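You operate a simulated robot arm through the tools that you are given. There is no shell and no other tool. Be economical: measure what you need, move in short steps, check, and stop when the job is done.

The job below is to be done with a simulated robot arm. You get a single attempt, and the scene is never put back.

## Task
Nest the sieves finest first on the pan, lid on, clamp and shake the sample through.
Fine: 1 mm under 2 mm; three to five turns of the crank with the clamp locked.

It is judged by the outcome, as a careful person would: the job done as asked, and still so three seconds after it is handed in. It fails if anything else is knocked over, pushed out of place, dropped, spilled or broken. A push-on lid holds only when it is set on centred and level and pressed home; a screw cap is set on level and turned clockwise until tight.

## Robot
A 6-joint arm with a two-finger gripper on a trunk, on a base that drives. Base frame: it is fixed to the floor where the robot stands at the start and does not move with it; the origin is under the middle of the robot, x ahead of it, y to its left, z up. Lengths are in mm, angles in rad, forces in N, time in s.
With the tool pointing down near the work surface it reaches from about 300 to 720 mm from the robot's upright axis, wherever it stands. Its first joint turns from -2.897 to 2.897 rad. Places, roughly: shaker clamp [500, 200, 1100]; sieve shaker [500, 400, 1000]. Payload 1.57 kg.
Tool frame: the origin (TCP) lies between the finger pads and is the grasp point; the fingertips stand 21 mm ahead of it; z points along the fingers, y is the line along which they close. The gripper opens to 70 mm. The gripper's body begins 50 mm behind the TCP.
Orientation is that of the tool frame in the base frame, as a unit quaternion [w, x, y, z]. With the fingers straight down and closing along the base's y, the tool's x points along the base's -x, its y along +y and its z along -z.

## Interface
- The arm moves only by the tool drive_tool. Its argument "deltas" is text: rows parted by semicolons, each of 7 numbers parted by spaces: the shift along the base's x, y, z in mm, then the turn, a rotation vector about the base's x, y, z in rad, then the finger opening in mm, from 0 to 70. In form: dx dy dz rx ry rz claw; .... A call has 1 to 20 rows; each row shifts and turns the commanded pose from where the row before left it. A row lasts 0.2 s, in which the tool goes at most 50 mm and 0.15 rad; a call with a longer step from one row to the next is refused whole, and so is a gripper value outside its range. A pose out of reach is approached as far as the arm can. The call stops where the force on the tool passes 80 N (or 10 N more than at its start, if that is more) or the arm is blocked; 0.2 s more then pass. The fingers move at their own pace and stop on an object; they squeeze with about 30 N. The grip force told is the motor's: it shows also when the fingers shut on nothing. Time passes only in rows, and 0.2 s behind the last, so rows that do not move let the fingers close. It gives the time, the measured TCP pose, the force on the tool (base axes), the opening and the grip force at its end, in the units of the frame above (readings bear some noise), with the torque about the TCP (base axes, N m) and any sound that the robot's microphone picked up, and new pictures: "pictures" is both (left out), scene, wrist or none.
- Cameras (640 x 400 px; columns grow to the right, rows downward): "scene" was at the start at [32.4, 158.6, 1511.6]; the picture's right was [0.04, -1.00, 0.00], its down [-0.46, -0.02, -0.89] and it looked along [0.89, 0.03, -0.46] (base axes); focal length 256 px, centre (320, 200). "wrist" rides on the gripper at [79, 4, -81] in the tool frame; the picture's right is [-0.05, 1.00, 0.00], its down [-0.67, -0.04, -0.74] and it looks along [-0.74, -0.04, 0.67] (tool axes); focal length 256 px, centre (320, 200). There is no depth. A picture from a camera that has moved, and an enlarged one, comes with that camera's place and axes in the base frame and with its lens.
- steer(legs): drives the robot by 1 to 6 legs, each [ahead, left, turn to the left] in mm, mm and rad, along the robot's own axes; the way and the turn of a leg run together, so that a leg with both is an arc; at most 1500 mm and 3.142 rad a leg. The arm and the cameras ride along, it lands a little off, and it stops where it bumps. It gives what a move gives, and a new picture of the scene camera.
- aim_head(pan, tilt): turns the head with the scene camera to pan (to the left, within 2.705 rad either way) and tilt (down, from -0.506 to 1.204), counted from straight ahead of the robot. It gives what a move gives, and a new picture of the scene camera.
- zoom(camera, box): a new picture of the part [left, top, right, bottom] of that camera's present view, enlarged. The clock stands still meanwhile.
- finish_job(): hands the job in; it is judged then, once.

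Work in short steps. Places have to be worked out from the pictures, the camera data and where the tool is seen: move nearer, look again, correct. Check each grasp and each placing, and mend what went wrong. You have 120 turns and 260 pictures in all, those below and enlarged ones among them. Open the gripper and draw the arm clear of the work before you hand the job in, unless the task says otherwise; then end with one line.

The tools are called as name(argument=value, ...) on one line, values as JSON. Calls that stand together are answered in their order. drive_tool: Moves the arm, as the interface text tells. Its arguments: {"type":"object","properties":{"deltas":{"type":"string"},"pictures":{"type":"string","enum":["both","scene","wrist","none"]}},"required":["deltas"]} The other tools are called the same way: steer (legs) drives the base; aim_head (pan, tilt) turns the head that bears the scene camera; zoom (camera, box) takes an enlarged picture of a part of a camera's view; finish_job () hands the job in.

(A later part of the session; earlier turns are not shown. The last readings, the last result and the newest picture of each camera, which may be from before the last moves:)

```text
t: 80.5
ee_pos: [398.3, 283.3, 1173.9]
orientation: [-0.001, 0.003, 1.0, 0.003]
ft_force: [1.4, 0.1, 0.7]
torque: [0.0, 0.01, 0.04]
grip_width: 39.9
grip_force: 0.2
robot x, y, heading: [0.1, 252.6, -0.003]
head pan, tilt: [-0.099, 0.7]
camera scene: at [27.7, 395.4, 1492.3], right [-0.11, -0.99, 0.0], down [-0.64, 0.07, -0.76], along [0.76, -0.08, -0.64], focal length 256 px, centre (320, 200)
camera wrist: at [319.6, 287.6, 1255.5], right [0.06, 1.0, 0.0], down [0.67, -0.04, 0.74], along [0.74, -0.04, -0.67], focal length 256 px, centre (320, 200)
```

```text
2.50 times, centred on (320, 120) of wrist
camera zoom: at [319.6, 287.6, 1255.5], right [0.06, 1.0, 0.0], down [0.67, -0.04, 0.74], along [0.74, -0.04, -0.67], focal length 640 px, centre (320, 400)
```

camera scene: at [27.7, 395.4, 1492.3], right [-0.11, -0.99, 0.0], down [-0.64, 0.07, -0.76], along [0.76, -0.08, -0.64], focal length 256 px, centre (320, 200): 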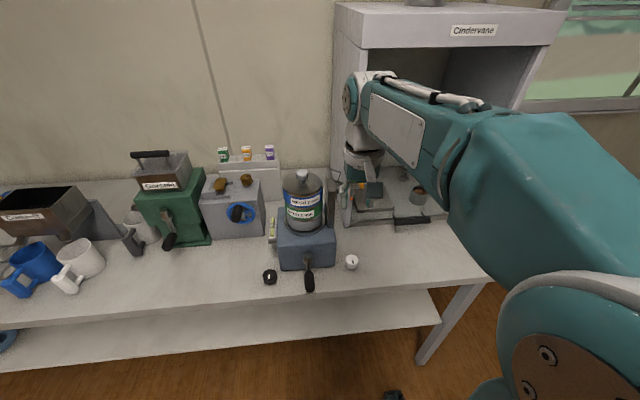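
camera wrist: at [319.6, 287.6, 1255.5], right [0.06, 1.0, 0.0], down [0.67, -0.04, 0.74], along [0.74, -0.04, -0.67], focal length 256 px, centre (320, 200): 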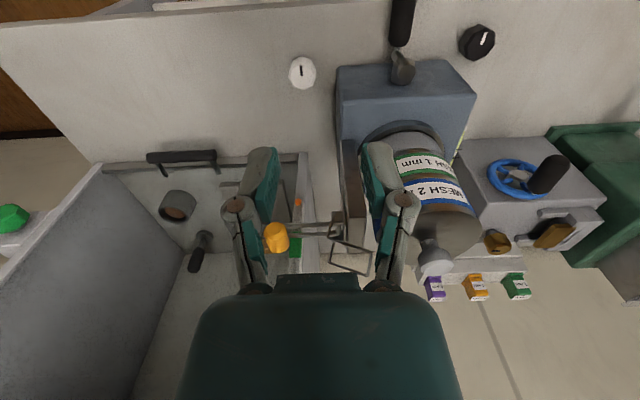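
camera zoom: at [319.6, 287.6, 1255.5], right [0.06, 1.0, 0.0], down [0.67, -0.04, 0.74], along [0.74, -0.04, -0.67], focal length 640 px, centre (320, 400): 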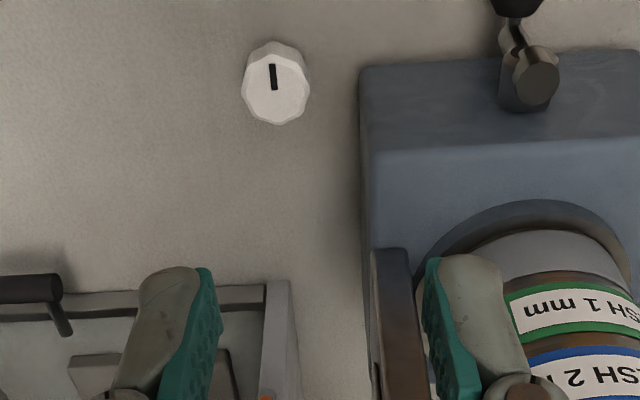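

zoom(camera="wrist", box=[255, 195, 395, 285])

zoom(camera="scene", box=[310, 150, 380, 220])

```text
4.44 times, centred on (325, 240) of wrist
camera zoom: at [319.6, 287.6, 1255.5], right [0.06, 1.0, 0.0], down [0.67, -0.04, 0.74], along [0.74, -0.04, -0.67], focal length 1138 px, centre (298, 22)
```

zoom: 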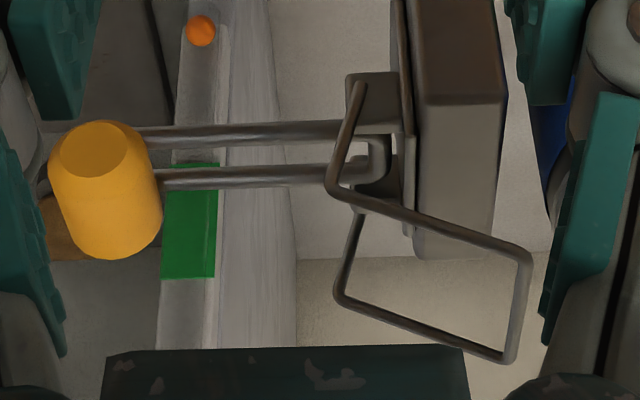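

```text
5.71 times, centred on (345, 185) of scene
camera zoom: at [27.7, 395.4, 1492.3], right [-0.11, -0.99, 0.0], down [-0.64, 0.07, -0.76], along [0.76, -0.08, -0.64], focal length 1462 px, centre (177, 286)
```

zoom: 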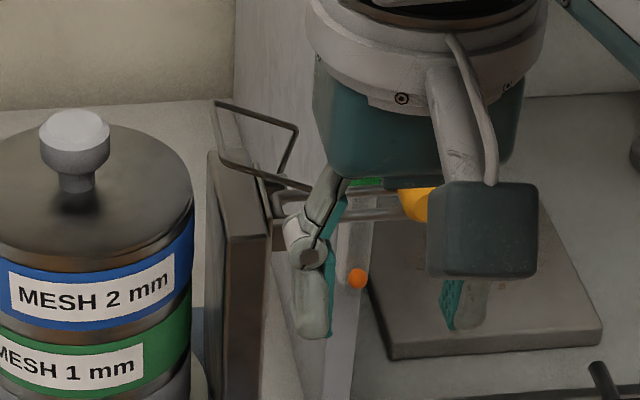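

Close view: a draw-latch — bail wire hooks up and over the post, the handle with orange grip points outward (open). Pushing the handle down should lock it. Position closed fingertips above the grip.

drive_tool(deltas="0 -40 0 0 0 0 10;0 -12 0 0 0 0 0;35 0 0 0 0 0 0;40 0 0 0 0 0 0;40 0 0 0 0 0 0;30 0 0 0 0 0 0;0 0 0 0 0 0 0;0 0 0 0 0 0 0")

zoom(camera="wrist", box=[220, 80, 460, 240])

zoom(camera="scene", box=[310, 150, 380, 220])

```text
t: 82.3
ee_pos: [542.3, 231.8, 1172.7]
orientation: [-0.002, 0.003, 1.0, 0.002]
ft_force: [0.2, 0.5, -0.1]
torque: [-0.02, -0.01, 0.03]
grip_width: 0.0
grip_force: 28.6
robot x, y, heading: [0.5, 247.9, -0.005]
head pan, tilt: [-0.099, 0.7]
camera scene: at [28.5, 395.0, 1492.3], right [-0.1, -0.99, 0.0], down [-0.64, 0.07, -0.76], along [0.76, -0.08, -0.65], focal length 256 px, centre (320, 200)
camera wrist: at [463.7, 235.2, 1253.9], right [0.06, 1.0, 0.0], down [0.67, -0.04, 0.74], along [0.74, -0.04, -0.67], focal length 256 px, centre (320, 200)
```

scene: 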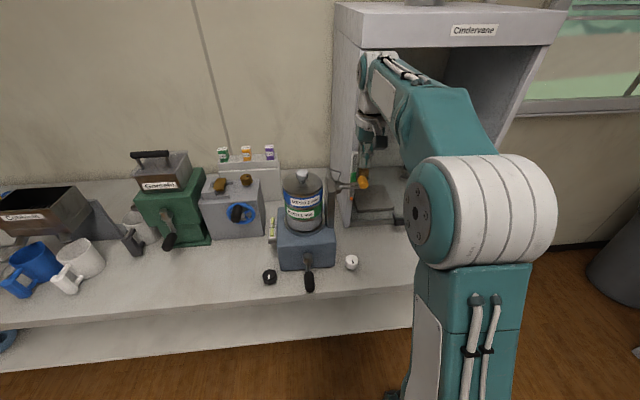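
wrist: 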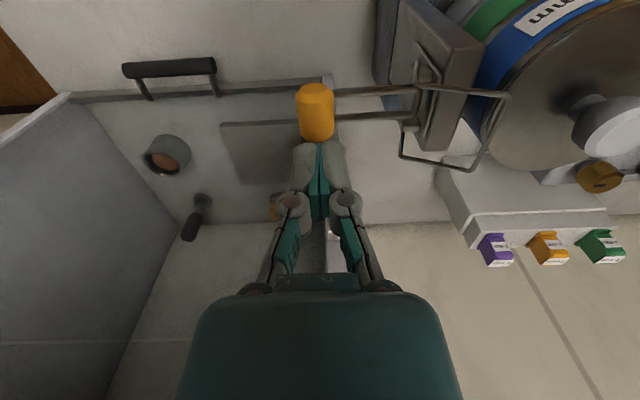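

```text
2.50 times, centred on (340, 160) of wrist
camera zoom: at [463.7, 235.2, 1253.9], right [0.06, 1.0, 0.0], down [0.67, -0.04, 0.74], along [0.74, -0.04, -0.67], focal length 640 px, centre (270, 300)
```

zoom: 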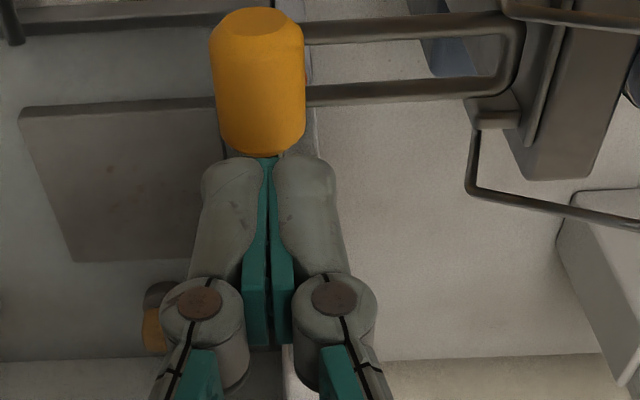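

```text
5.71 times, centred on (345, 185) of scene
camera zoom: at [28.5, 395.0, 1492.3], right [-0.1, -0.99, 0.0], down [-0.64, 0.07, -0.76], along [0.76, -0.08, -0.65], focal length 1462 px, centre (177, 286)
```

zoom: 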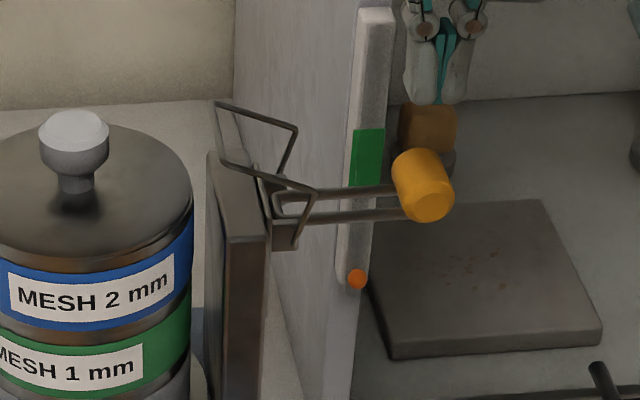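

Grip centre ≈ (546,229,1105). Lower fingertips onto it and push gently down, watching force.

drive_tool(deltas="3 -2 -15 0 0 0 0;0 0 -13 0 0 0 0;0 0 -4 0 0 0 0;0 0 -4 0 0 0 0;0 0 -3 0 0 0 0;0 0 0 0 0 0 0")

zoom(camera="scene", box=[310, 150, 380, 220])

```text
t: 83.7
ee_pos: [548.1, 228.3, 1134.9]
orientation: [-0.002, 0.003, 1.0, 0.003]
ft_force: [-0.2, 0.1, 0.2]
torque: [-0.01, -0.01, 0.0]
grip_width: 0.0
grip_force: 28.7
robot x, y, heading: [-0.3, 249.6, -0.007]
head pan, tilt: [-0.099, 0.7]
camera scene: at [28.5, 395.0, 1492.3], right [-0.1, -0.99, 0.0], down [-0.64, 0.07, -0.76], along [0.76, -0.08, -0.65], focal length 256 px, centre (320, 200)
camera wrist: at [467.7, 232.9, 1215.6], right [0.06, 1.0, 0.0], down [0.67, -0.04, 0.74], along [0.74, -0.04, -0.67], focal length 256 px, centre (320, 200)
```

scene: 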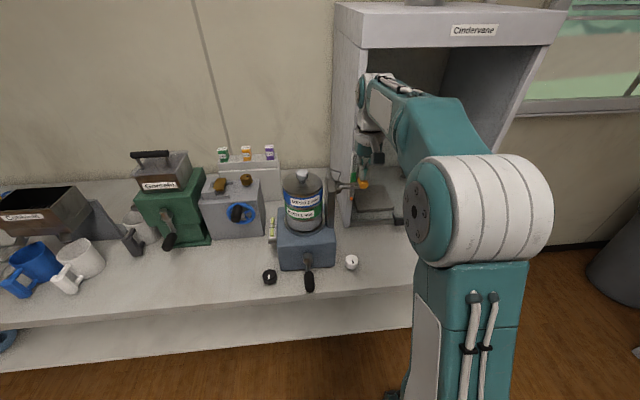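
wrist: 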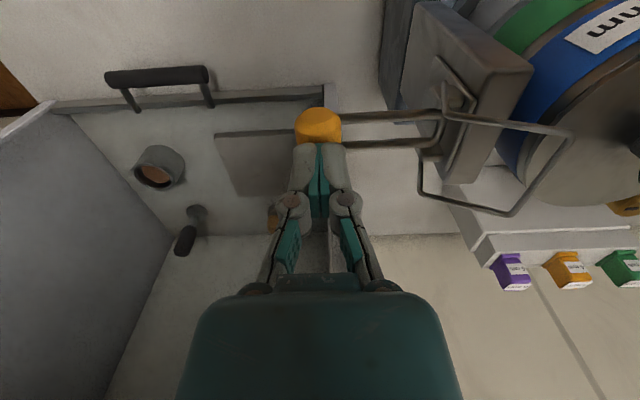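

```text
5.71 times, centred on (345, 185) of scene
camera zoom: at [28.5, 395.0, 1492.3], right [-0.1, -0.99, 0.0], down [-0.64, 0.07, -0.76], along [0.76, -0.08, -0.65], focal length 1462 px, centre (177, 286)
```

zoom: 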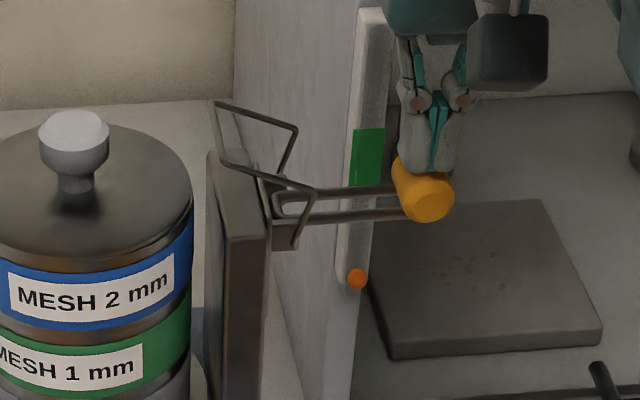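

Not yet touching. Continue down slowly.

drive_tool(deltas="-2 0 -3 0 0 0 0;0 0 -3 0 0 0 0;0 0 -3 0 0 0 0;0 0 0 0 0 0 0", pictures="none")

zoom(camera="scene", box=[310, 150, 380, 220])

```text
t: 84.7
ee_pos: [545.4, 228.7, 1124.6]
orientation: [-0.002, 0.003, 1.0, 0.003]
ft_force: [-0.3, -0.8, 0.7]
torque: [0.02, 0.0, -0.01]
grip_width: 0.0
grip_force: 28.8
robot x, y, heading: [-2.4, 249.4, -0.003]
head pan, tilt: [-0.099, 0.7]
```

```text
5.71 times, centred on (345, 185) of scene
camera zoom: at [28.4, 395.0, 1492.3], right [-0.1, -0.99, 0.0], down [-0.64, 0.07, -0.76], along [0.76, -0.08, -0.65], focal length 1462 px, centre (177, 286)
```

zoom: 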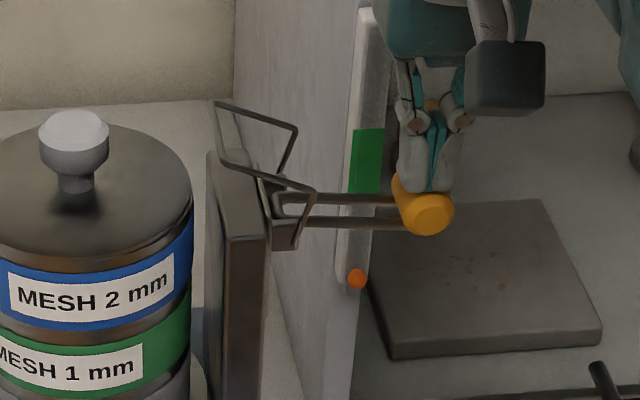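

The handle swings down freely. Continue pushing along its arc and watch the bail.

drive_tool(deltas="0 0 -6 0 0 0 0;0 1 -6 0 0 0 0;0 2 -6 0 0 0 0;0 2 -6 0 0 0 0;0 0 0 0 0 0 0")

zoom(camera="scene", box=[310, 150, 380, 220])

zoom(camera="wrist", box=[260, 80, 560, 260])

```text
t: 85.9
ee_pos: [545.6, 234.9, 1099.7]
orientation: [-0.001, 0.003, 1.0, 0.003]
ft_force: [0.9, -0.4, -0.8]
torque: [-0.01, 0.03, 0.0]
grip_width: 0.0
grip_force: 28.4
robot x, y, heading: [2.0, 249.2, -0.004]
head pan, tilt: [-0.099, 0.7]
camera scene: at [28.5, 395.0, 1492.3], right [-0.1, -0.99, 0.0], down [-0.64, 0.07, -0.76], along [0.76, -0.08, -0.65], focal length 256 px, centre (320, 200)
camera wrist: at [466.0, 238.9, 1181.4], right [0.06, 1.0, 0.0], down [0.67, -0.04, 0.74], along [0.74, -0.04, -0.67], focal length 256 px, centre (320, 200)
```

scene: 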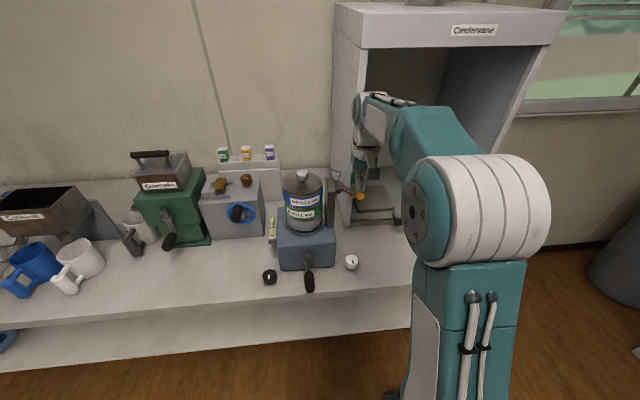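
wrist: 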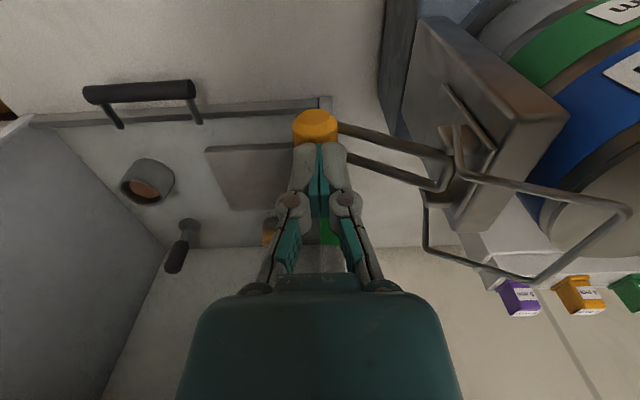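

```text
5.71 times, centred on (345, 185) of scene
camera zoom: at [28.5, 395.0, 1492.3], right [-0.1, -0.99, 0.0], down [-0.64, 0.07, -0.76], along [0.76, -0.08, -0.65], focal length 1462 px, centre (177, 286)
```

zoom: 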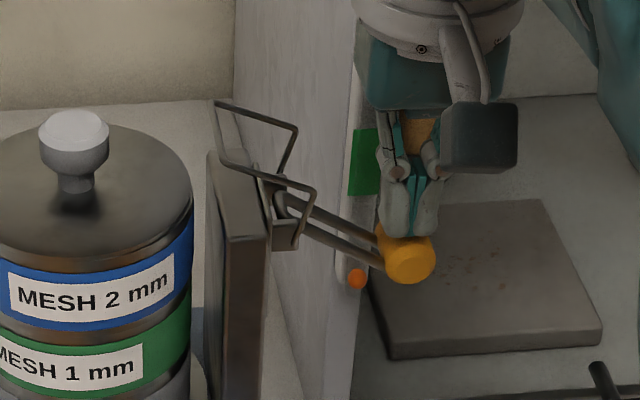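

```text
2.13 times, centred on (410, 170) of wrist
camera zoom: at [466.0, 238.9, 1181.4], right [0.06, 1.0, 0.0], down [0.67, -0.04, 0.74], along [0.74, -0.04, -0.67], focal length 546 px, centre (128, 264)
```

zoom: 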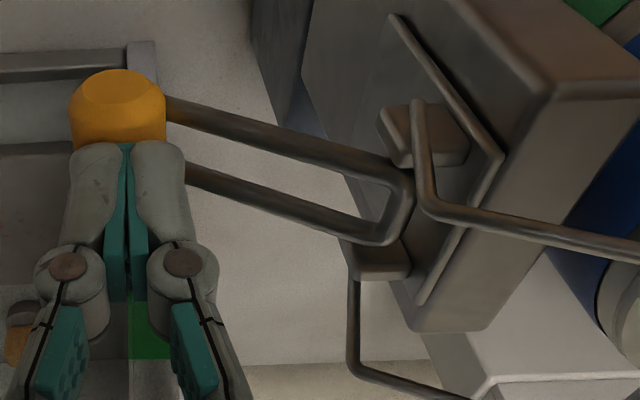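

Handle at ~35° down and moving freely. Lift off, yaw the tool 90° (narrow side toward the post) for the final side push.

drive_tool(deltas="0 -10 20 0 0 0.1 0;0 -10 20 0 0 0.15 0;0 0 10 0 0 0.15 0;0 0 0 0 0 0.15 0;0 0 0 0 0 0.15 0;0 0 0 0 0 0.15 0;0 0 0 0 0 0.15 0;0 0 0 0 0 0.15 0;0 0 0 0 0 0.15 0;0 0 0 0 0 0.15 0;0 0 0 0 0 0.12 0;0 0 0 0 0 0 0")

zoom(camera="scene", box=[310, 150, 380, 220])

```text
t: 88.5
ee_pos: [545.8, 215.1, 1151.1]
orientation: [-0.004, -0.705, 0.709, 0.001]
ft_force: [1.1, 0.0, 0.2]
torque: [-0.01, 0.02, 0.01]
grip_width: 0.0
grip_force: 28.7
robot x, y, heading: [-1.2, 246.7, -0.006]
head pan, tilt: [-0.099, 0.7]
camera scene: at [28.5, 395.0, 1492.3], right [-0.1, -0.99, 0.0], down [-0.64, 0.07, -0.76], along [0.76, -0.08, -0.65], focal length 256 px, centre (320, 200)
camera wrist: at [541.1, 135.6, 1232.3], right [-1.0, 0.06, 0.01], down [0.04, 0.67, 0.74], along [0.04, 0.74, -0.67], focal length 256 px, centre (320, 200)
```

scene: 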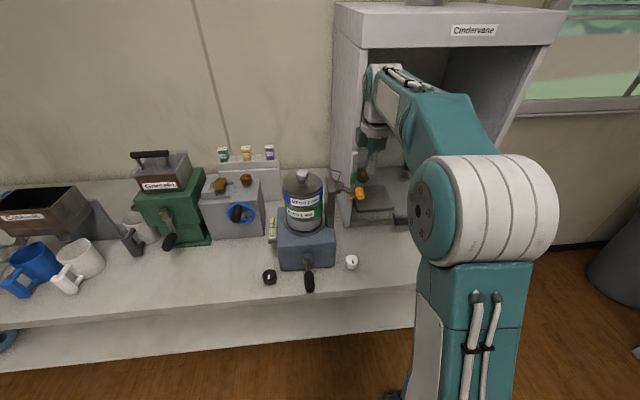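
wrist: 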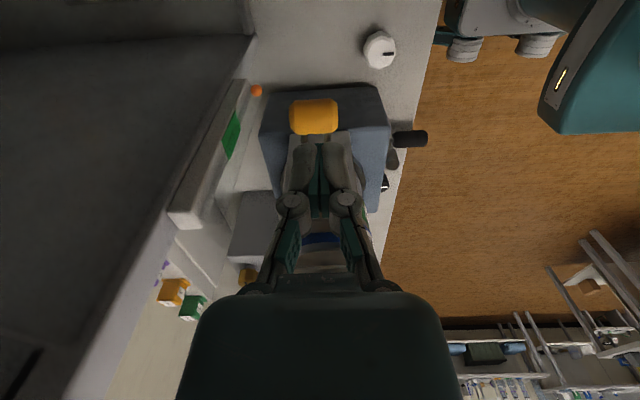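

```text
5.71 times, centred on (345, 185) of scene
camera zoom: at [28.5, 395.0, 1492.3], right [-0.1, -0.99, 0.0], down [-0.64, 0.07, -0.76], along [0.76, -0.08, -0.65], focal length 1462 px, centre (177, 286)
```

zoom: 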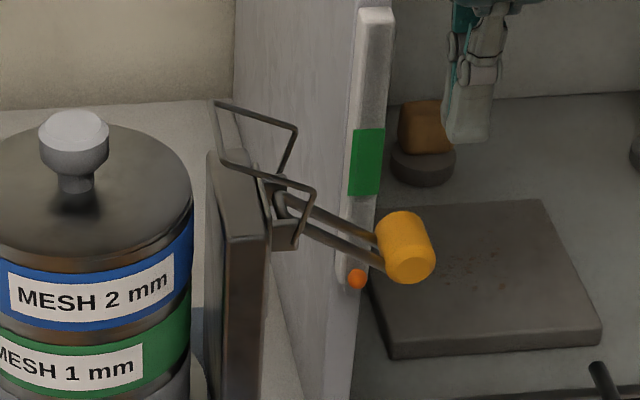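

Handle stays at ~25° below horizontal; pivot ≈ (290,1092), R≈62. Push it further from above along the arc.

drive_tool(deltas="0 7 -25 0 0 0 0;0 7 -20 0 0 0 0;0 3 -12 0 0 0 0;0 3 -8 0 0 0 0;0 4 -7 0 0 0 0;0 5 -5 0 0 0 0;0 0 0 0 0 0 0", pictures="none")

zoom(camera="scene", box=[310, 150, 380, 220])

```text
t: 90.1
ee_pos: [545.2, 243.0, 1071.7]
orientation: [-0.003, -0.705, 0.71, 0.001]
ft_force: [0.9, -0.1, 0.1]
torque: [-0.01, 0.0, 0.03]
grip_width: 0.0
grip_force: 28.6
robot x, y, heading: [-0.2, 250.9, -0.004]
head pan, tilt: [-0.099, 0.7]
```

```text
5.71 times, centred on (345, 185) of scene
camera zoom: at [28.5, 395.1, 1492.3], right [-0.1, -0.99, 0.0], down [-0.64, 0.07, -0.76], along [0.76, -0.08, -0.65], focal length 1462 px, centre (177, 286)
```

zoom: 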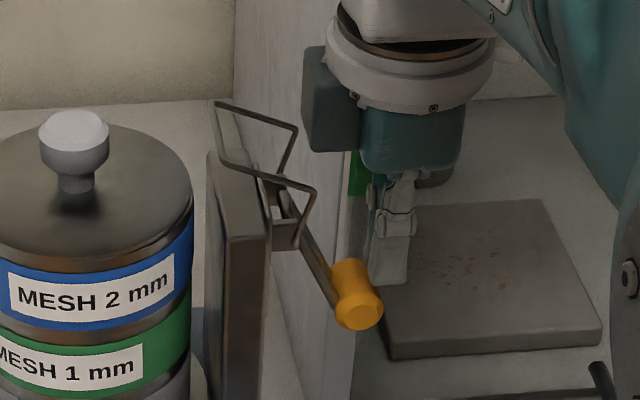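

Handle at ~60°. Back off and tilt the tool (fingers pointing toward +y) for the last push so the hand clears the bail.

drive_tool(deltas="0 -20 15 0 0 0 0;0 -20 10 0.15 0 0 0;0 0 0 0.15 0 0 0;0 0 0 0.15 0 0 0;0 0 0 0.15 0 0 0;0 10 -20 0 0 0 0;0 10 -19 0 0 0 0;0 0 0 0 0 0 0")

zoom(camera="scene", box=[310, 150, 380, 220])

```text
t: 91.9
ee_pos: [543.0, 221.5, 1058.6]
orientation: [0.205, -0.674, 0.678, 0.21]
ft_force: [0.0, 0.5, 0.3]
torque: [-0.02, 0.0, 0.01]
grip_width: 0.2
grip_force: 28.6
robot x, y, heading: [2.0, 250.8, -0.012]
head pan, tilt: [-0.099, 0.7]
camera scene: at [28.6, 394.8, 1492.3], right [-0.11, -0.99, 0.0], down [-0.64, 0.07, -0.76], along [0.76, -0.08, -0.65], focal length 256 px, centre (320, 200)
camera wrist: at [539.4, 110.6, 1081.8], right [-1.0, 0.05, 0.04], down [0.05, 0.13, 0.99], along [0.04, 0.99, -0.13], focal length 256 px, centre (320, 200)
```

scene: 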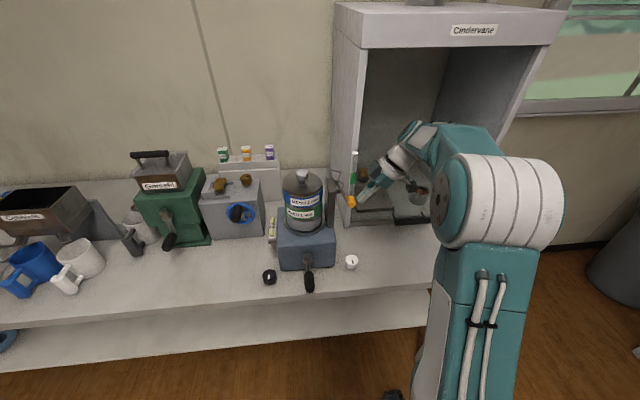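
wrist: 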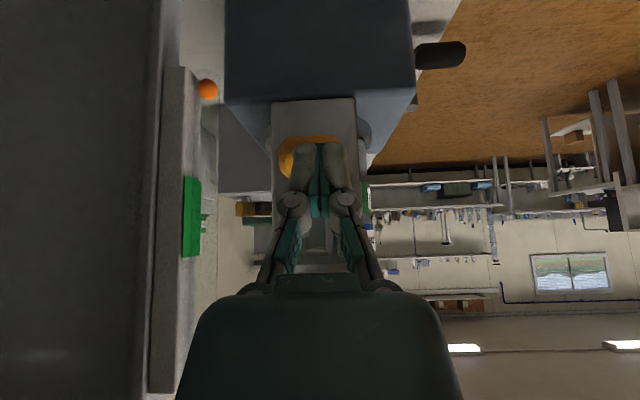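

```text
5.71 times, centred on (345, 185) of scene
camera zoom: at [28.6, 394.8, 1492.3], right [-0.11, -0.99, 0.0], down [-0.64, 0.07, -0.76], along [0.76, -0.08, -0.65], focal length 1462 px, centre (177, 286)
```

zoom: 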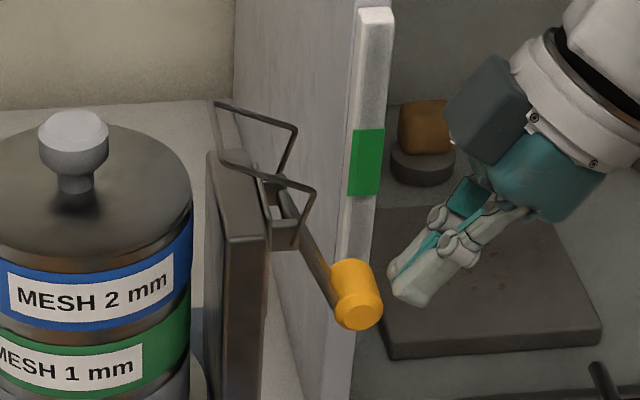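

Good clearance. Push the grip toward the post (+y, slightly down).

drive_tool(deltas="3 8 -2 0 0 0 0;0 8 -3 0 0 0 0;0 7 -3 0 0 0 0;0 6 -2 0 0 0 0;0 5 -1 0 0 0 0;0 4 0 0 0 0 0;0 0 0 0 0 0 0")

zoom(camera="scene", box=[310, 150, 380, 220])

```text
t: 93.5
ee_pos: [547.7, 250.9, 1048.7]
orientation: [0.206, -0.672, 0.68, 0.208]
ft_force: [-2.3, -52.4, 7.4]
torque: [-0.51, 0.37, 0.11]
grip_width: 6.0
grip_force: 28.2
robot x, y, heading: [1.4, 249.5, -0.004]
head pan, tilt: [-0.099, 0.7]
camera scene: at [28.1, 381.6, 1493.6], right [-0.11, -0.99, -0.01], down [-0.64, 0.07, -0.76], along [0.76, -0.08, -0.65], focal length 256 px, centre (320, 200)
camera wrist: at [543.0, 140.8, 1072.6], right [-1.0, 0.05, 0.04], down [0.04, 0.13, 0.99], along [0.05, 0.99, -0.14], focal length 256 px, centre (320, 200)
```

scene: 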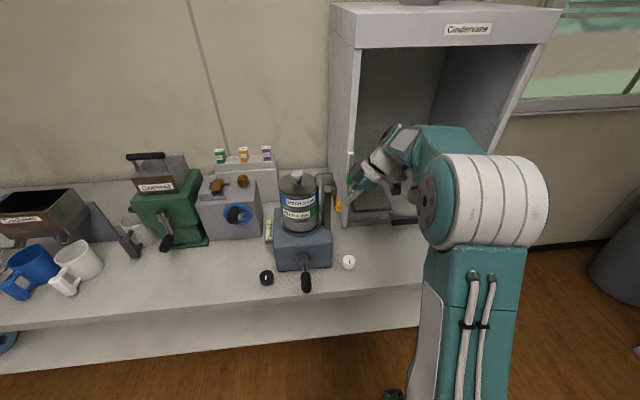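
wrist: 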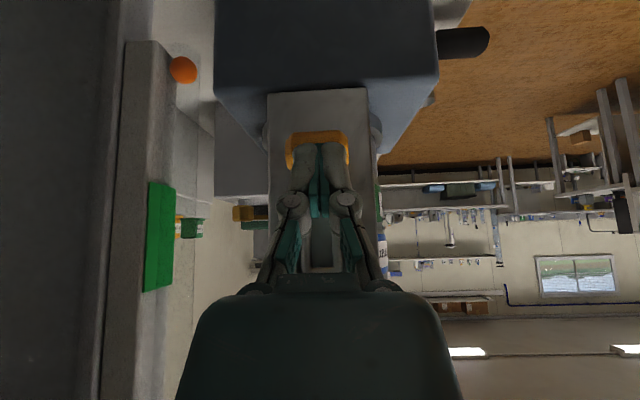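

```text
5.71 times, centred on (345, 185) of scene
camera zoom: at [28.1, 381.6, 1493.6], right [-0.11, -0.99, -0.01], down [-0.64, 0.07, -0.76], along [0.76, -0.08, -0.65], focal length 1462 px, centre (177, 286)
```

zoom: 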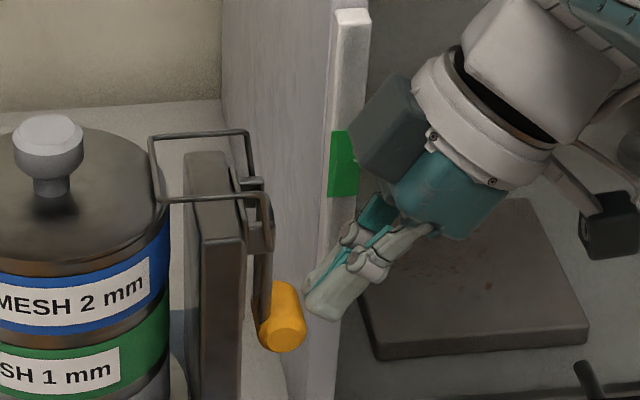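

The handle is vertical and the bail swung down over the lid — looks locked. Back off and inspect.

drive_tool(deltas="0 -5 0 0 0 0 0;0 -10 2 0 0 0 0;0 -20 10 0 0 0 0;0 -30 20 0 0 0 0;0 0 0 0 0 0 0;0 0 0 0 0 0 0")

zoom(camera="scene", box=[290, 150, 360, 220])

zoom(camera="scene", box=[220, 130, 400, 300])

```text
t: 94.9
ee_pos: [547.4, 198.7, 1083.8]
orientation: [0.204, -0.675, 0.677, 0.211]
ft_force: [-0.1, 0.5, 0.5]
torque: [-0.04, 0.03, -0.01]
grip_width: 0.1
grip_force: 28.6
robot x, y, heading: [-0.8, 249.5, -0.004]
head pan, tilt: [-0.099, 0.7]
camera scene: at [28.6, 398.5, 1492.1], right [-0.1, -0.99, 0.0], down [-0.64, 0.07, -0.76], along [0.76, -0.08, -0.65], focal length 256 px, centre (320, 200)
camera wrist: at [543.2, 87.4, 1106.0], right [-1.0, 0.05, 0.04], down [0.05, 0.13, 0.99], along [0.04, 0.99, -0.14], focal length 256 px, centre (320, 200)
```

scene: 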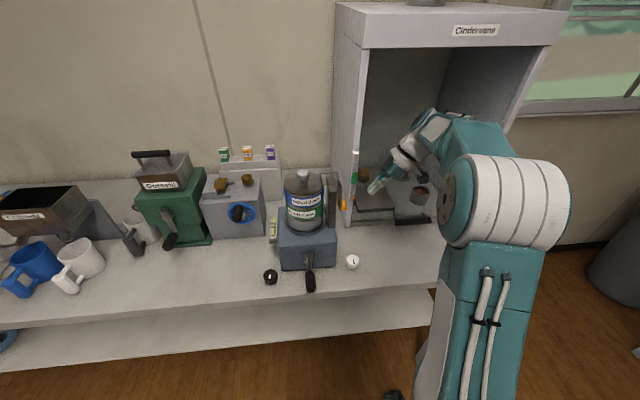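
wrist: 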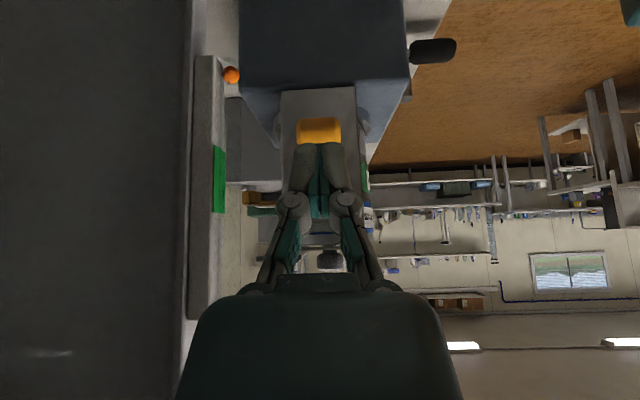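

```text
5.71 times, centred on (325, 185) of scene
camera zoom: at [28.6, 398.5, 1492.1], right [-0.1, -0.99, 0.0], down [-0.64, 0.07, -0.76], along [0.76, -0.08, -0.65], focal length 1462 px, centre (291, 286)
```

zoom: 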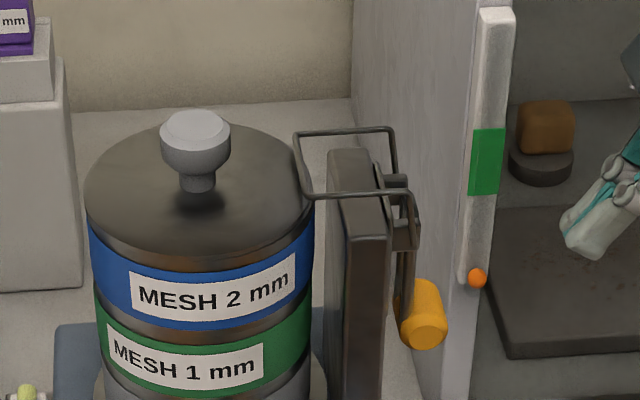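

```text
2.35 times, centred on (310, 215) of scene
camera zoom: at [28.6, 398.5, 1492.1], right [-0.1, -0.99, 0.0], down [-0.64, 0.07, -0.76], along [0.76, -0.08, -0.65], focal length 602 px, centre (344, 165)
```

zoom: 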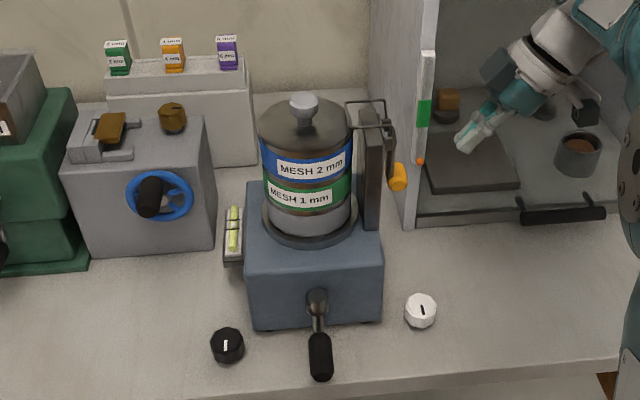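

Clamp locked: bail level over the lid edge. Now restore tool orientation and get the wrist camera in front of the crank.

drive_tool(deltas="0 0 40 -0.15 0 0 0;-20 0 40 -0.15 0 0 0;-30 0 30 -0.15 0 0 0;-30 0 30 -0.15 0 0 0;-30 0 0 0 0 -0.15 0;-30 10 0 0 0 -0.15 0;-20 20 0 0 0 -0.15 0;0 30 0 0 0 -0.15 0;0 40 0 0 0 -0.15 0;0 40 0 0 0 -0.15 0;0 40 0 0 0 -0.15 0;0 10 -20 0 0 -0.15 0;0 0 -40 0 0 -0.15 0;0 0 -40 0 0 -0.15 20;0 0 -20 0 0 -0.07 40;0 0 0 0 0 0 40;0 0 0 0 0 0 40")

zoom(camera="scene", box=[250, 210, 370, 310])

```text
t: 98.5
ee_pos: [387.8, 387.5, 1101.6]
orientation: [-0.002, 0.004, 1.0, 0.002]
ft_force: [0.8, -0.7, -0.3]
torque: [-0.01, 0.01, -0.02]
grip_width: 39.9
grip_force: 0.1
robot x, y, heading: [-0.1, 248.6, -0.002]
head pan, tilt: [-0.099, 0.7]
camera scene: at [27.7, 395.7, 1492.3], right [-0.1, -0.99, 0.0], down [-0.64, 0.07, -0.76], along [0.76, -0.08, -0.64], focal length 256 px, centre (320, 200)
camera wrist: at [308.4, 391.9, 1182.3], right [0.06, 1.0, 0.0], down [0.67, -0.04, 0.74], along [0.74, -0.04, -0.67], focal length 256 px, centre (320, 200)
```

scene: 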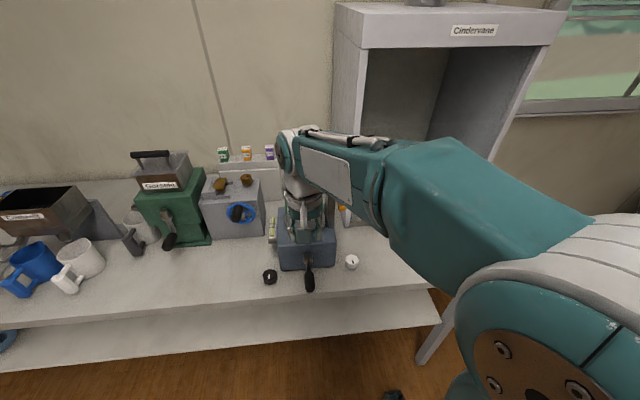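
wrist: 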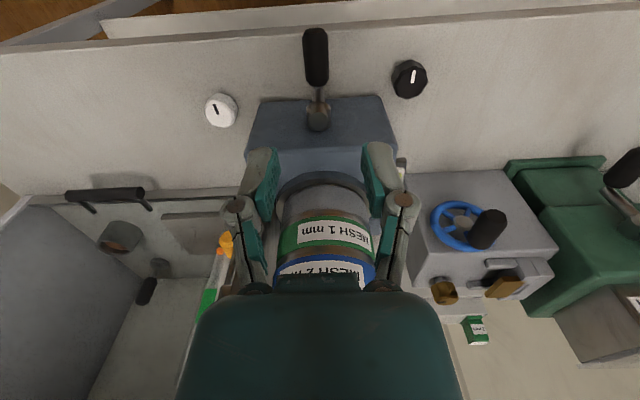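

```text
4.00 times, centred on (310, 260) of scene
camera zoom: at [27.7, 395.7, 1492.3], right [-0.1, -0.99, 0.0], down [-0.64, 0.07, -0.76], along [0.76, -0.08, -0.64], focal length 1023 px, centre (360, -40)
```

zoom: 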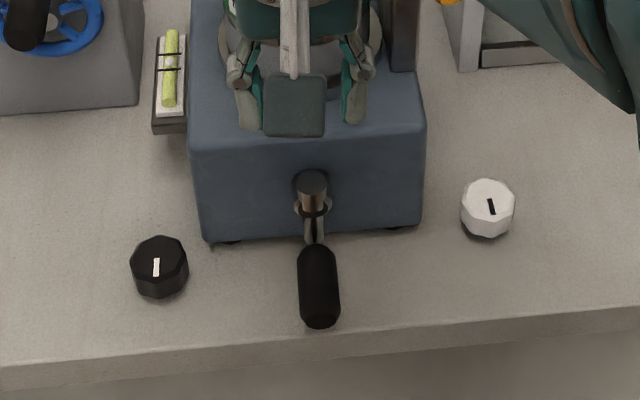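

zoom(camera="wrist", box=[260, 10, 380, 140])

```text
3.08 times, centred on (320, 75) of wrist
camera zoom: at [308.4, 391.9, 1182.3], right [0.06, 1.0, 0.0], down [0.67, -0.04, 0.74], along [0.74, -0.04, -0.67], focal length 788 px, centre (320, 585)
```

zoom: 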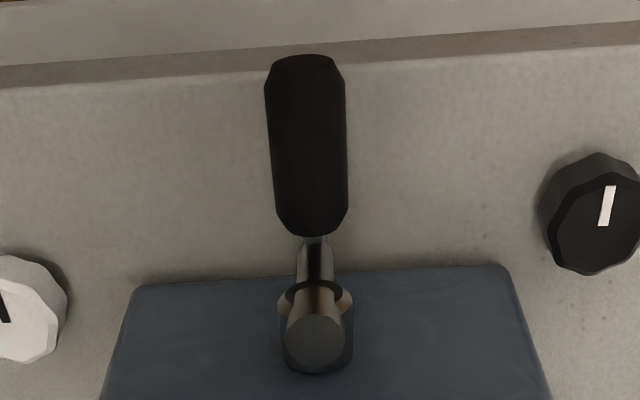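

Crank: shaft axis along x at about (y 383, z 957), arm hanging down ~56 mm, black grip along −x from x≈430 to 381 at z≈901, dia ~25. Descend toward the grip and refine.

drive_tool(deltas="8 -2 -40 0 0 0 50;6 -1 -40 0 0 0 55;0 0 -40 0 0 0 55;0 0 -20 0 0 0 55;0 0 0 0 0 0 55;0 0 0 0 0 0 55")

zoom(camera="scene", box=[270, 220, 350, 300])

zoom(camera="wrist", box=[220, 40, 420, 190])

```text
t: 99.9
ee_pos: [400.4, 382.8, 959.4]
orientation: [-0.001, 0.002, 1.0, 0.002]
ft_force: [-0.2, -0.2, 0.0]
torque: [-0.02, -0.01, -0.04]
grip_width: 55.1
grip_force: 0.1
robot x, y, heading: [1.1, 250.4, -0.005]
head pan, tilt: [-0.099, 0.7]
camera scene: at [28.0, 395.9, 1492.2], right [-0.1, -0.99, 0.0], down [-0.64, 0.07, -0.76], along [0.76, -0.08, -0.64], focal length 256 px, centre (320, 200)
camera wrist: at [322.1, 388.6, 1041.3], right [0.06, 1.0, 0.0], down [0.67, -0.04, 0.74], along [0.74, -0.04, -0.67], focal length 256 px, centre (320, 200)
```

scene: 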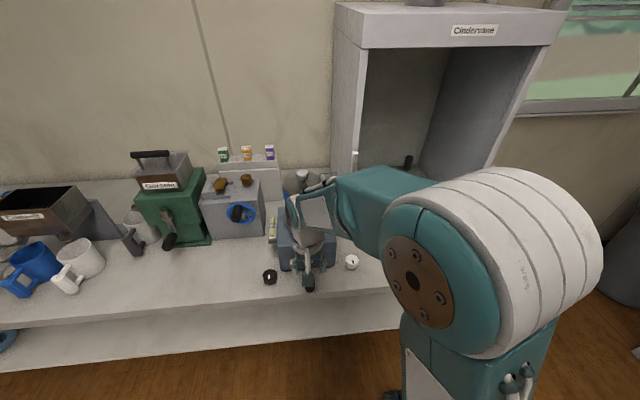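
wrist: 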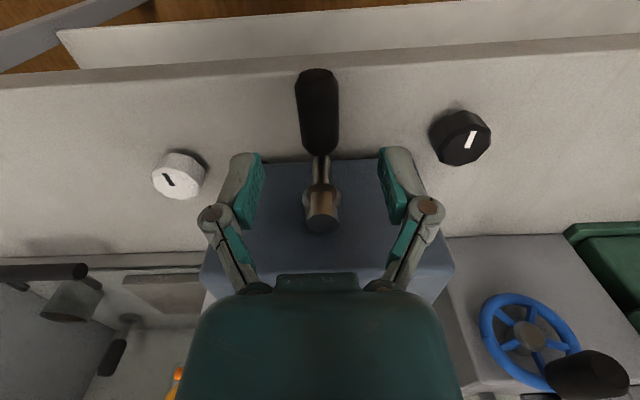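

```text
5.00 times, centred on (310, 260) of scene
camera zoom: at [28.0, 395.9, 1492.2], right [-0.1, -0.99, 0.0], down [-0.64, 0.07, -0.76], along [0.76, -0.08, -0.64], focal length 1279 px, centre (370, -100)
```

zoom: 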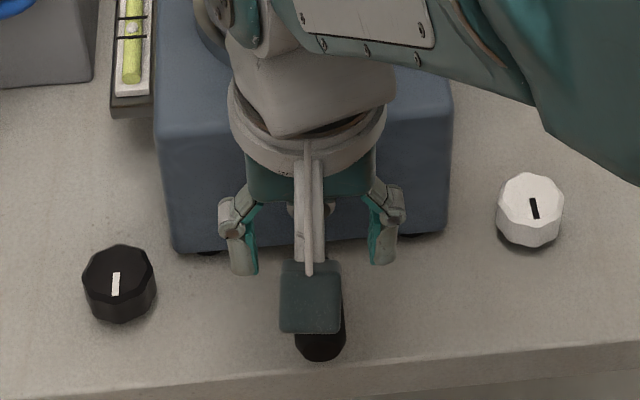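

```text
2.67 times, centred on (320, 115) of wrist
camera zoom: at [322.1, 388.6, 1041.3], right [0.06, 1.0, 0.0], down [0.67, -0.04, 0.74], along [0.74, -0.04, -0.67], focal length 683 px, centre (320, 427)
```

zoom: 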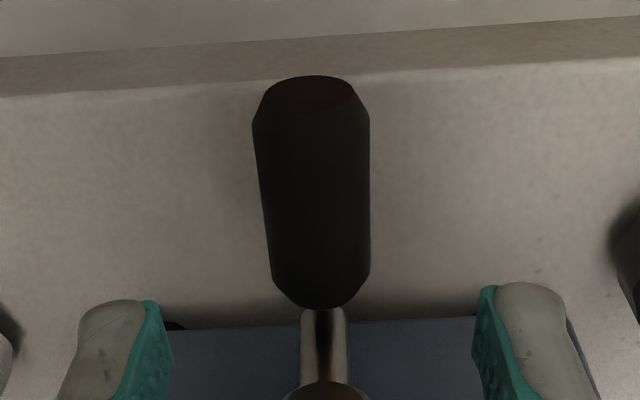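

The crank geometry needs a side view. Yaw and tilt the tool to look along +y from the right side.

drive_tool(deltas="0 0 40 0 0 0 30;0 -20 40 0 0 0.15 0;0 -30 0 0 0 0.15 0;0 -30 0 0 0 0.15 0;0 -30 0 0 0 0.15 0;0 -20 0 0 0 0.15 0;0 0 0 0 0 0.15 0;0 0 0 0 0 0.15 0;0 0 0 0 0 0.15 0;0 0 0 0 0 0.15 0;0 0 0 0 0 0.15 0;0 0 -10 0.15 0 0.07 0;0 0 -20 0.15 0 0 0;10 0 -20 0.15 0 0 0;10 0 -10 0.15 0 0 0;0 0 0 0 0 0 0", pictures="wrist")

zoom(camera="wrist", box=[240, 0, 480, 180])

```text
refused: row 12 steps farther than a row can; nothing moved
```

```text
2.22 times, centred on (360, 90) of wrist
camera zoom: at [322.1, 388.6, 1041.3], right [0.06, 1.0, 0.0], down [0.67, -0.04, 0.74], along [0.74, -0.04, -0.67], focal length 569 px, centre (231, 444)
```

zoom: 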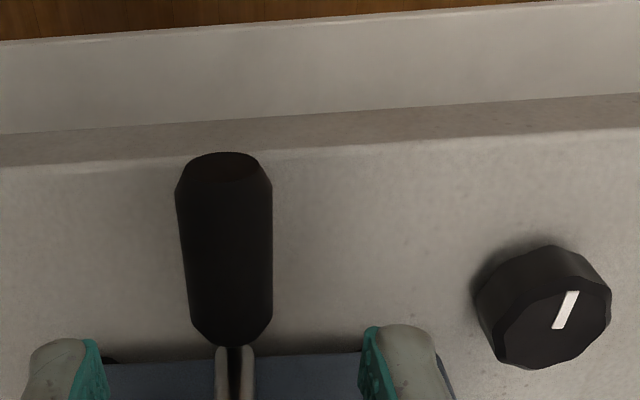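

Row 12 exceeded the rotation limit; resend with the turns split.

drive_tool(deltas="0 0 40 0 0 0 30;0 -20 40 0 0 0.15 0;0 -30 0 0 0 0.15 0;0 -30 0 0 0 0.15 0;0 -30 0 0 0 0.15 0;0 -20 0 0 0 0.15 0;0 0 0 0 0 0.15 0;0 0 0 0 0 0.15 0;0 0 0 0 0 0.15 0;0 0 0 0 0 0.15 0;0 0 0 0 0 0.15 0;0 0 0 0 0 0.07 0;0 0 -10 0.15 0 0 0;0 0 -20 0.15 0 0 0;10 0 -20 0.15 0 0 0;10 0 -10 0.15 0 0 0;0 0 0 0 0 0 0", pictures="wrist")

zoom(camera="wrist", box=[240, 40, 480, 200])

```text
t: 103.5
ee_pos: [422.2, 251.7, 981.3]
orientation: [0.206, -0.674, 0.678, 0.211]
ft_force: [-0.9, 1.6, 0.4]
torque: [0.0, 0.01, 0.02]
grip_width: 0.0
grip_force: 28.8
robot x, y, heading: [0.3, 248.2, 0.0]
head pan, tilt: [-0.099, 0.7]
camera wrist: at [417.3, 140.9, 1003.3], right [-1.0, 0.05, 0.04], down [0.04, 0.13, 0.99], along [0.04, 0.99, -0.13], focal length 256 px, centre (320, 200)
```

wrist: 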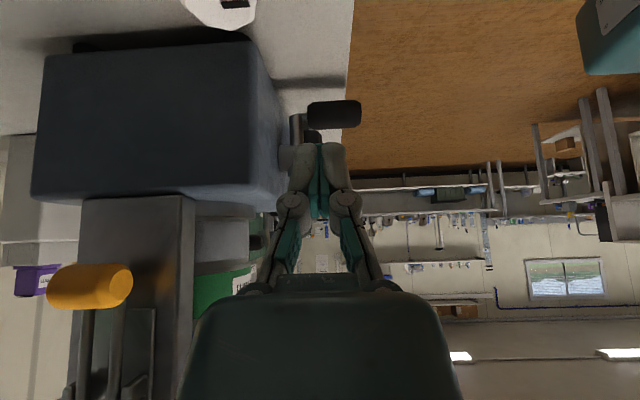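

```text
2.50 times, centred on (360, 120) of wrist
camera zoom: at [417.3, 140.9, 1003.3], right [-1.0, 0.05, 0.04], down [0.04, 0.13, 0.99], along [0.04, 0.99, -0.13], focal length 640 px, centre (220, 400)
```

zoom: 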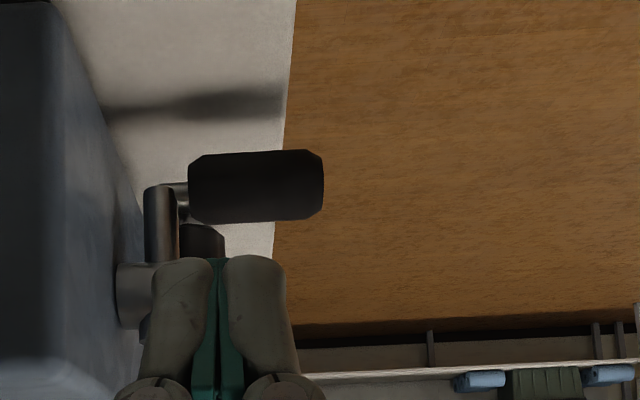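

Clear: horizontal shaft (z≈928+), arm hanging straight down ~42 mm, grip along −x (x 383–437). Return to upright orientation and go above the grip.

drive_tool(deltas="0 0 20 -0.15 0 0 0;0 0 20 -0.15 0 0 0;-5 0 20 -0.15 0 0 0;-5 0 0 -0.15 0 0 0;-5 0 0 0 0 -0.15 0;0 0 0 0 0 -0.15 0;0 0 0 0 0 -0.15 0;0 0 0 0 0 -0.15 0;0 0 0 0 0 -0.15 0;0 0 0 0 0 -0.15 0;0 20 0 0 0 -0.15 20;0 30 0 0 0 -0.15 40;0 30 0 0 0 -0.15 50;0 30 0 0 0 -0.15 50;0 20 0 0 0 -0.07 50;0 0 -40 0 0 0 50;0 0 -30 0 0 0 50;0 0 -20 0 0 0 50;0 0 0 0 0 0 50;0 0 0 0 0 0 50", pictures="wrist")

```text
t: 107.7
ee_pos: [406.5, 381.6, 950.5]
orientation: [-0.002, 0.004, 1.0, 0.001]
ft_force: [0.4, -0.3, -0.1]
torque: [-0.02, 0.01, 0.0]
grip_width: 50.2
grip_force: 0.1
robot x, y, heading: [-0.6, 247.7, -0.003]
head pan, tilt: [-0.099, 0.7]
camera wrist: at [327.7, 386.3, 1031.9], right [0.06, 1.0, 0.0], down [0.67, -0.04, 0.74], along [0.74, -0.04, -0.67], focal length 256 px, centre (320, 200)
```

wrist: 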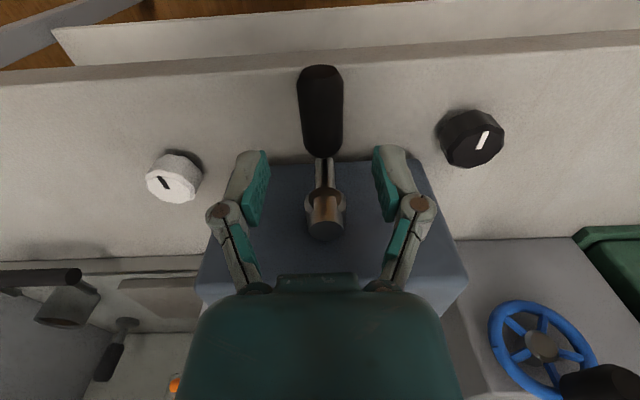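

Fingers straddle the grip nicely. Descend and grasp it.

drive_tool(deltas="-1 1 -20 0 0 0 45;0 0 -20 0 0 0 45;0 0 -17 0 0 0 45;0 0 0 0 0 0 45;0 0 0 0 0 0 25;0 0 0 0 0 0 10;0 0 0 0 0 0 10;0 0 0 0 0 0 10")

zoom(camera="wrist", box=[220, 60, 420, 220])

```text
t: 109.5
ee_pos: [406.8, 383.6, 895.4]
orientation: [0.002, 0.003, 1.0, 0.004]
ft_force: [4.1, -1.7, 47.6]
torque: [0.04, -2.47, 0.45]
grip_width: 26.4
grip_force: 32.0
robot x, y, heading: [-1.3, 246.4, -0.004]
head pan, tilt: [-0.099, 0.7]
camera scene: at [25.6, 394.4, 1492.6], right [-0.1, -0.99, 0.0], down [-0.64, 0.07, -0.77], along [0.76, -0.08, -0.64], focal length 256 px, centre (320, 200)
camera wrist: at [327.2, 387.4, 976.6], right [0.06, 1.0, 0.01], down [0.66, -0.04, 0.75], along [0.75, -0.04, -0.66], focal length 256 px, centre (320, 200)
```

scene: 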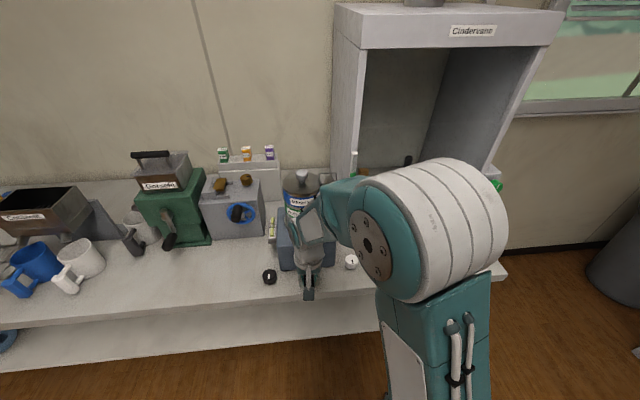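
wrist: 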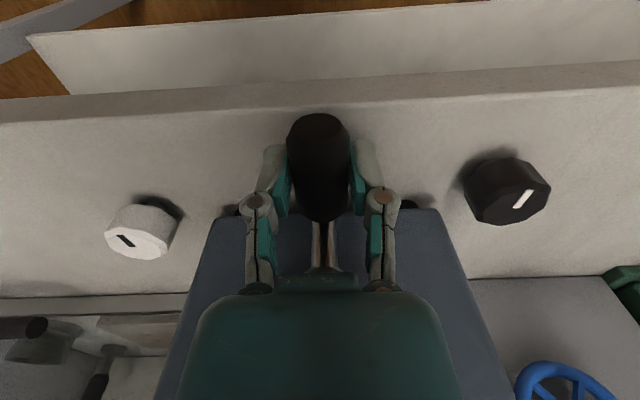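

```text
2.50 times, centred on (320, 140) of wrist
camera zoom: at [327.2, 387.4, 976.6], right [0.06, 1.0, 0.01], down [0.66, -0.04, 0.75], along [0.75, -0.04, -0.66], focal length 640 px, centre (320, 350)
```

zoom: 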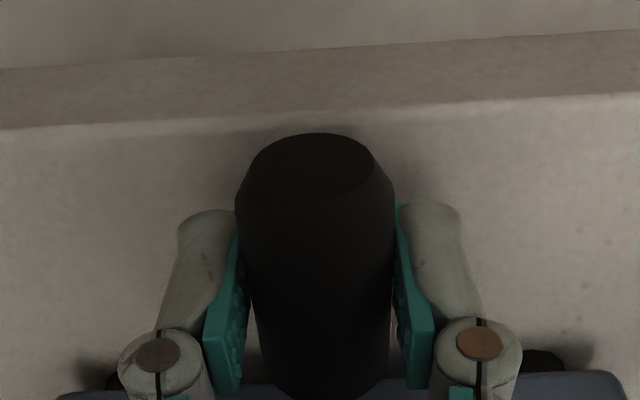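

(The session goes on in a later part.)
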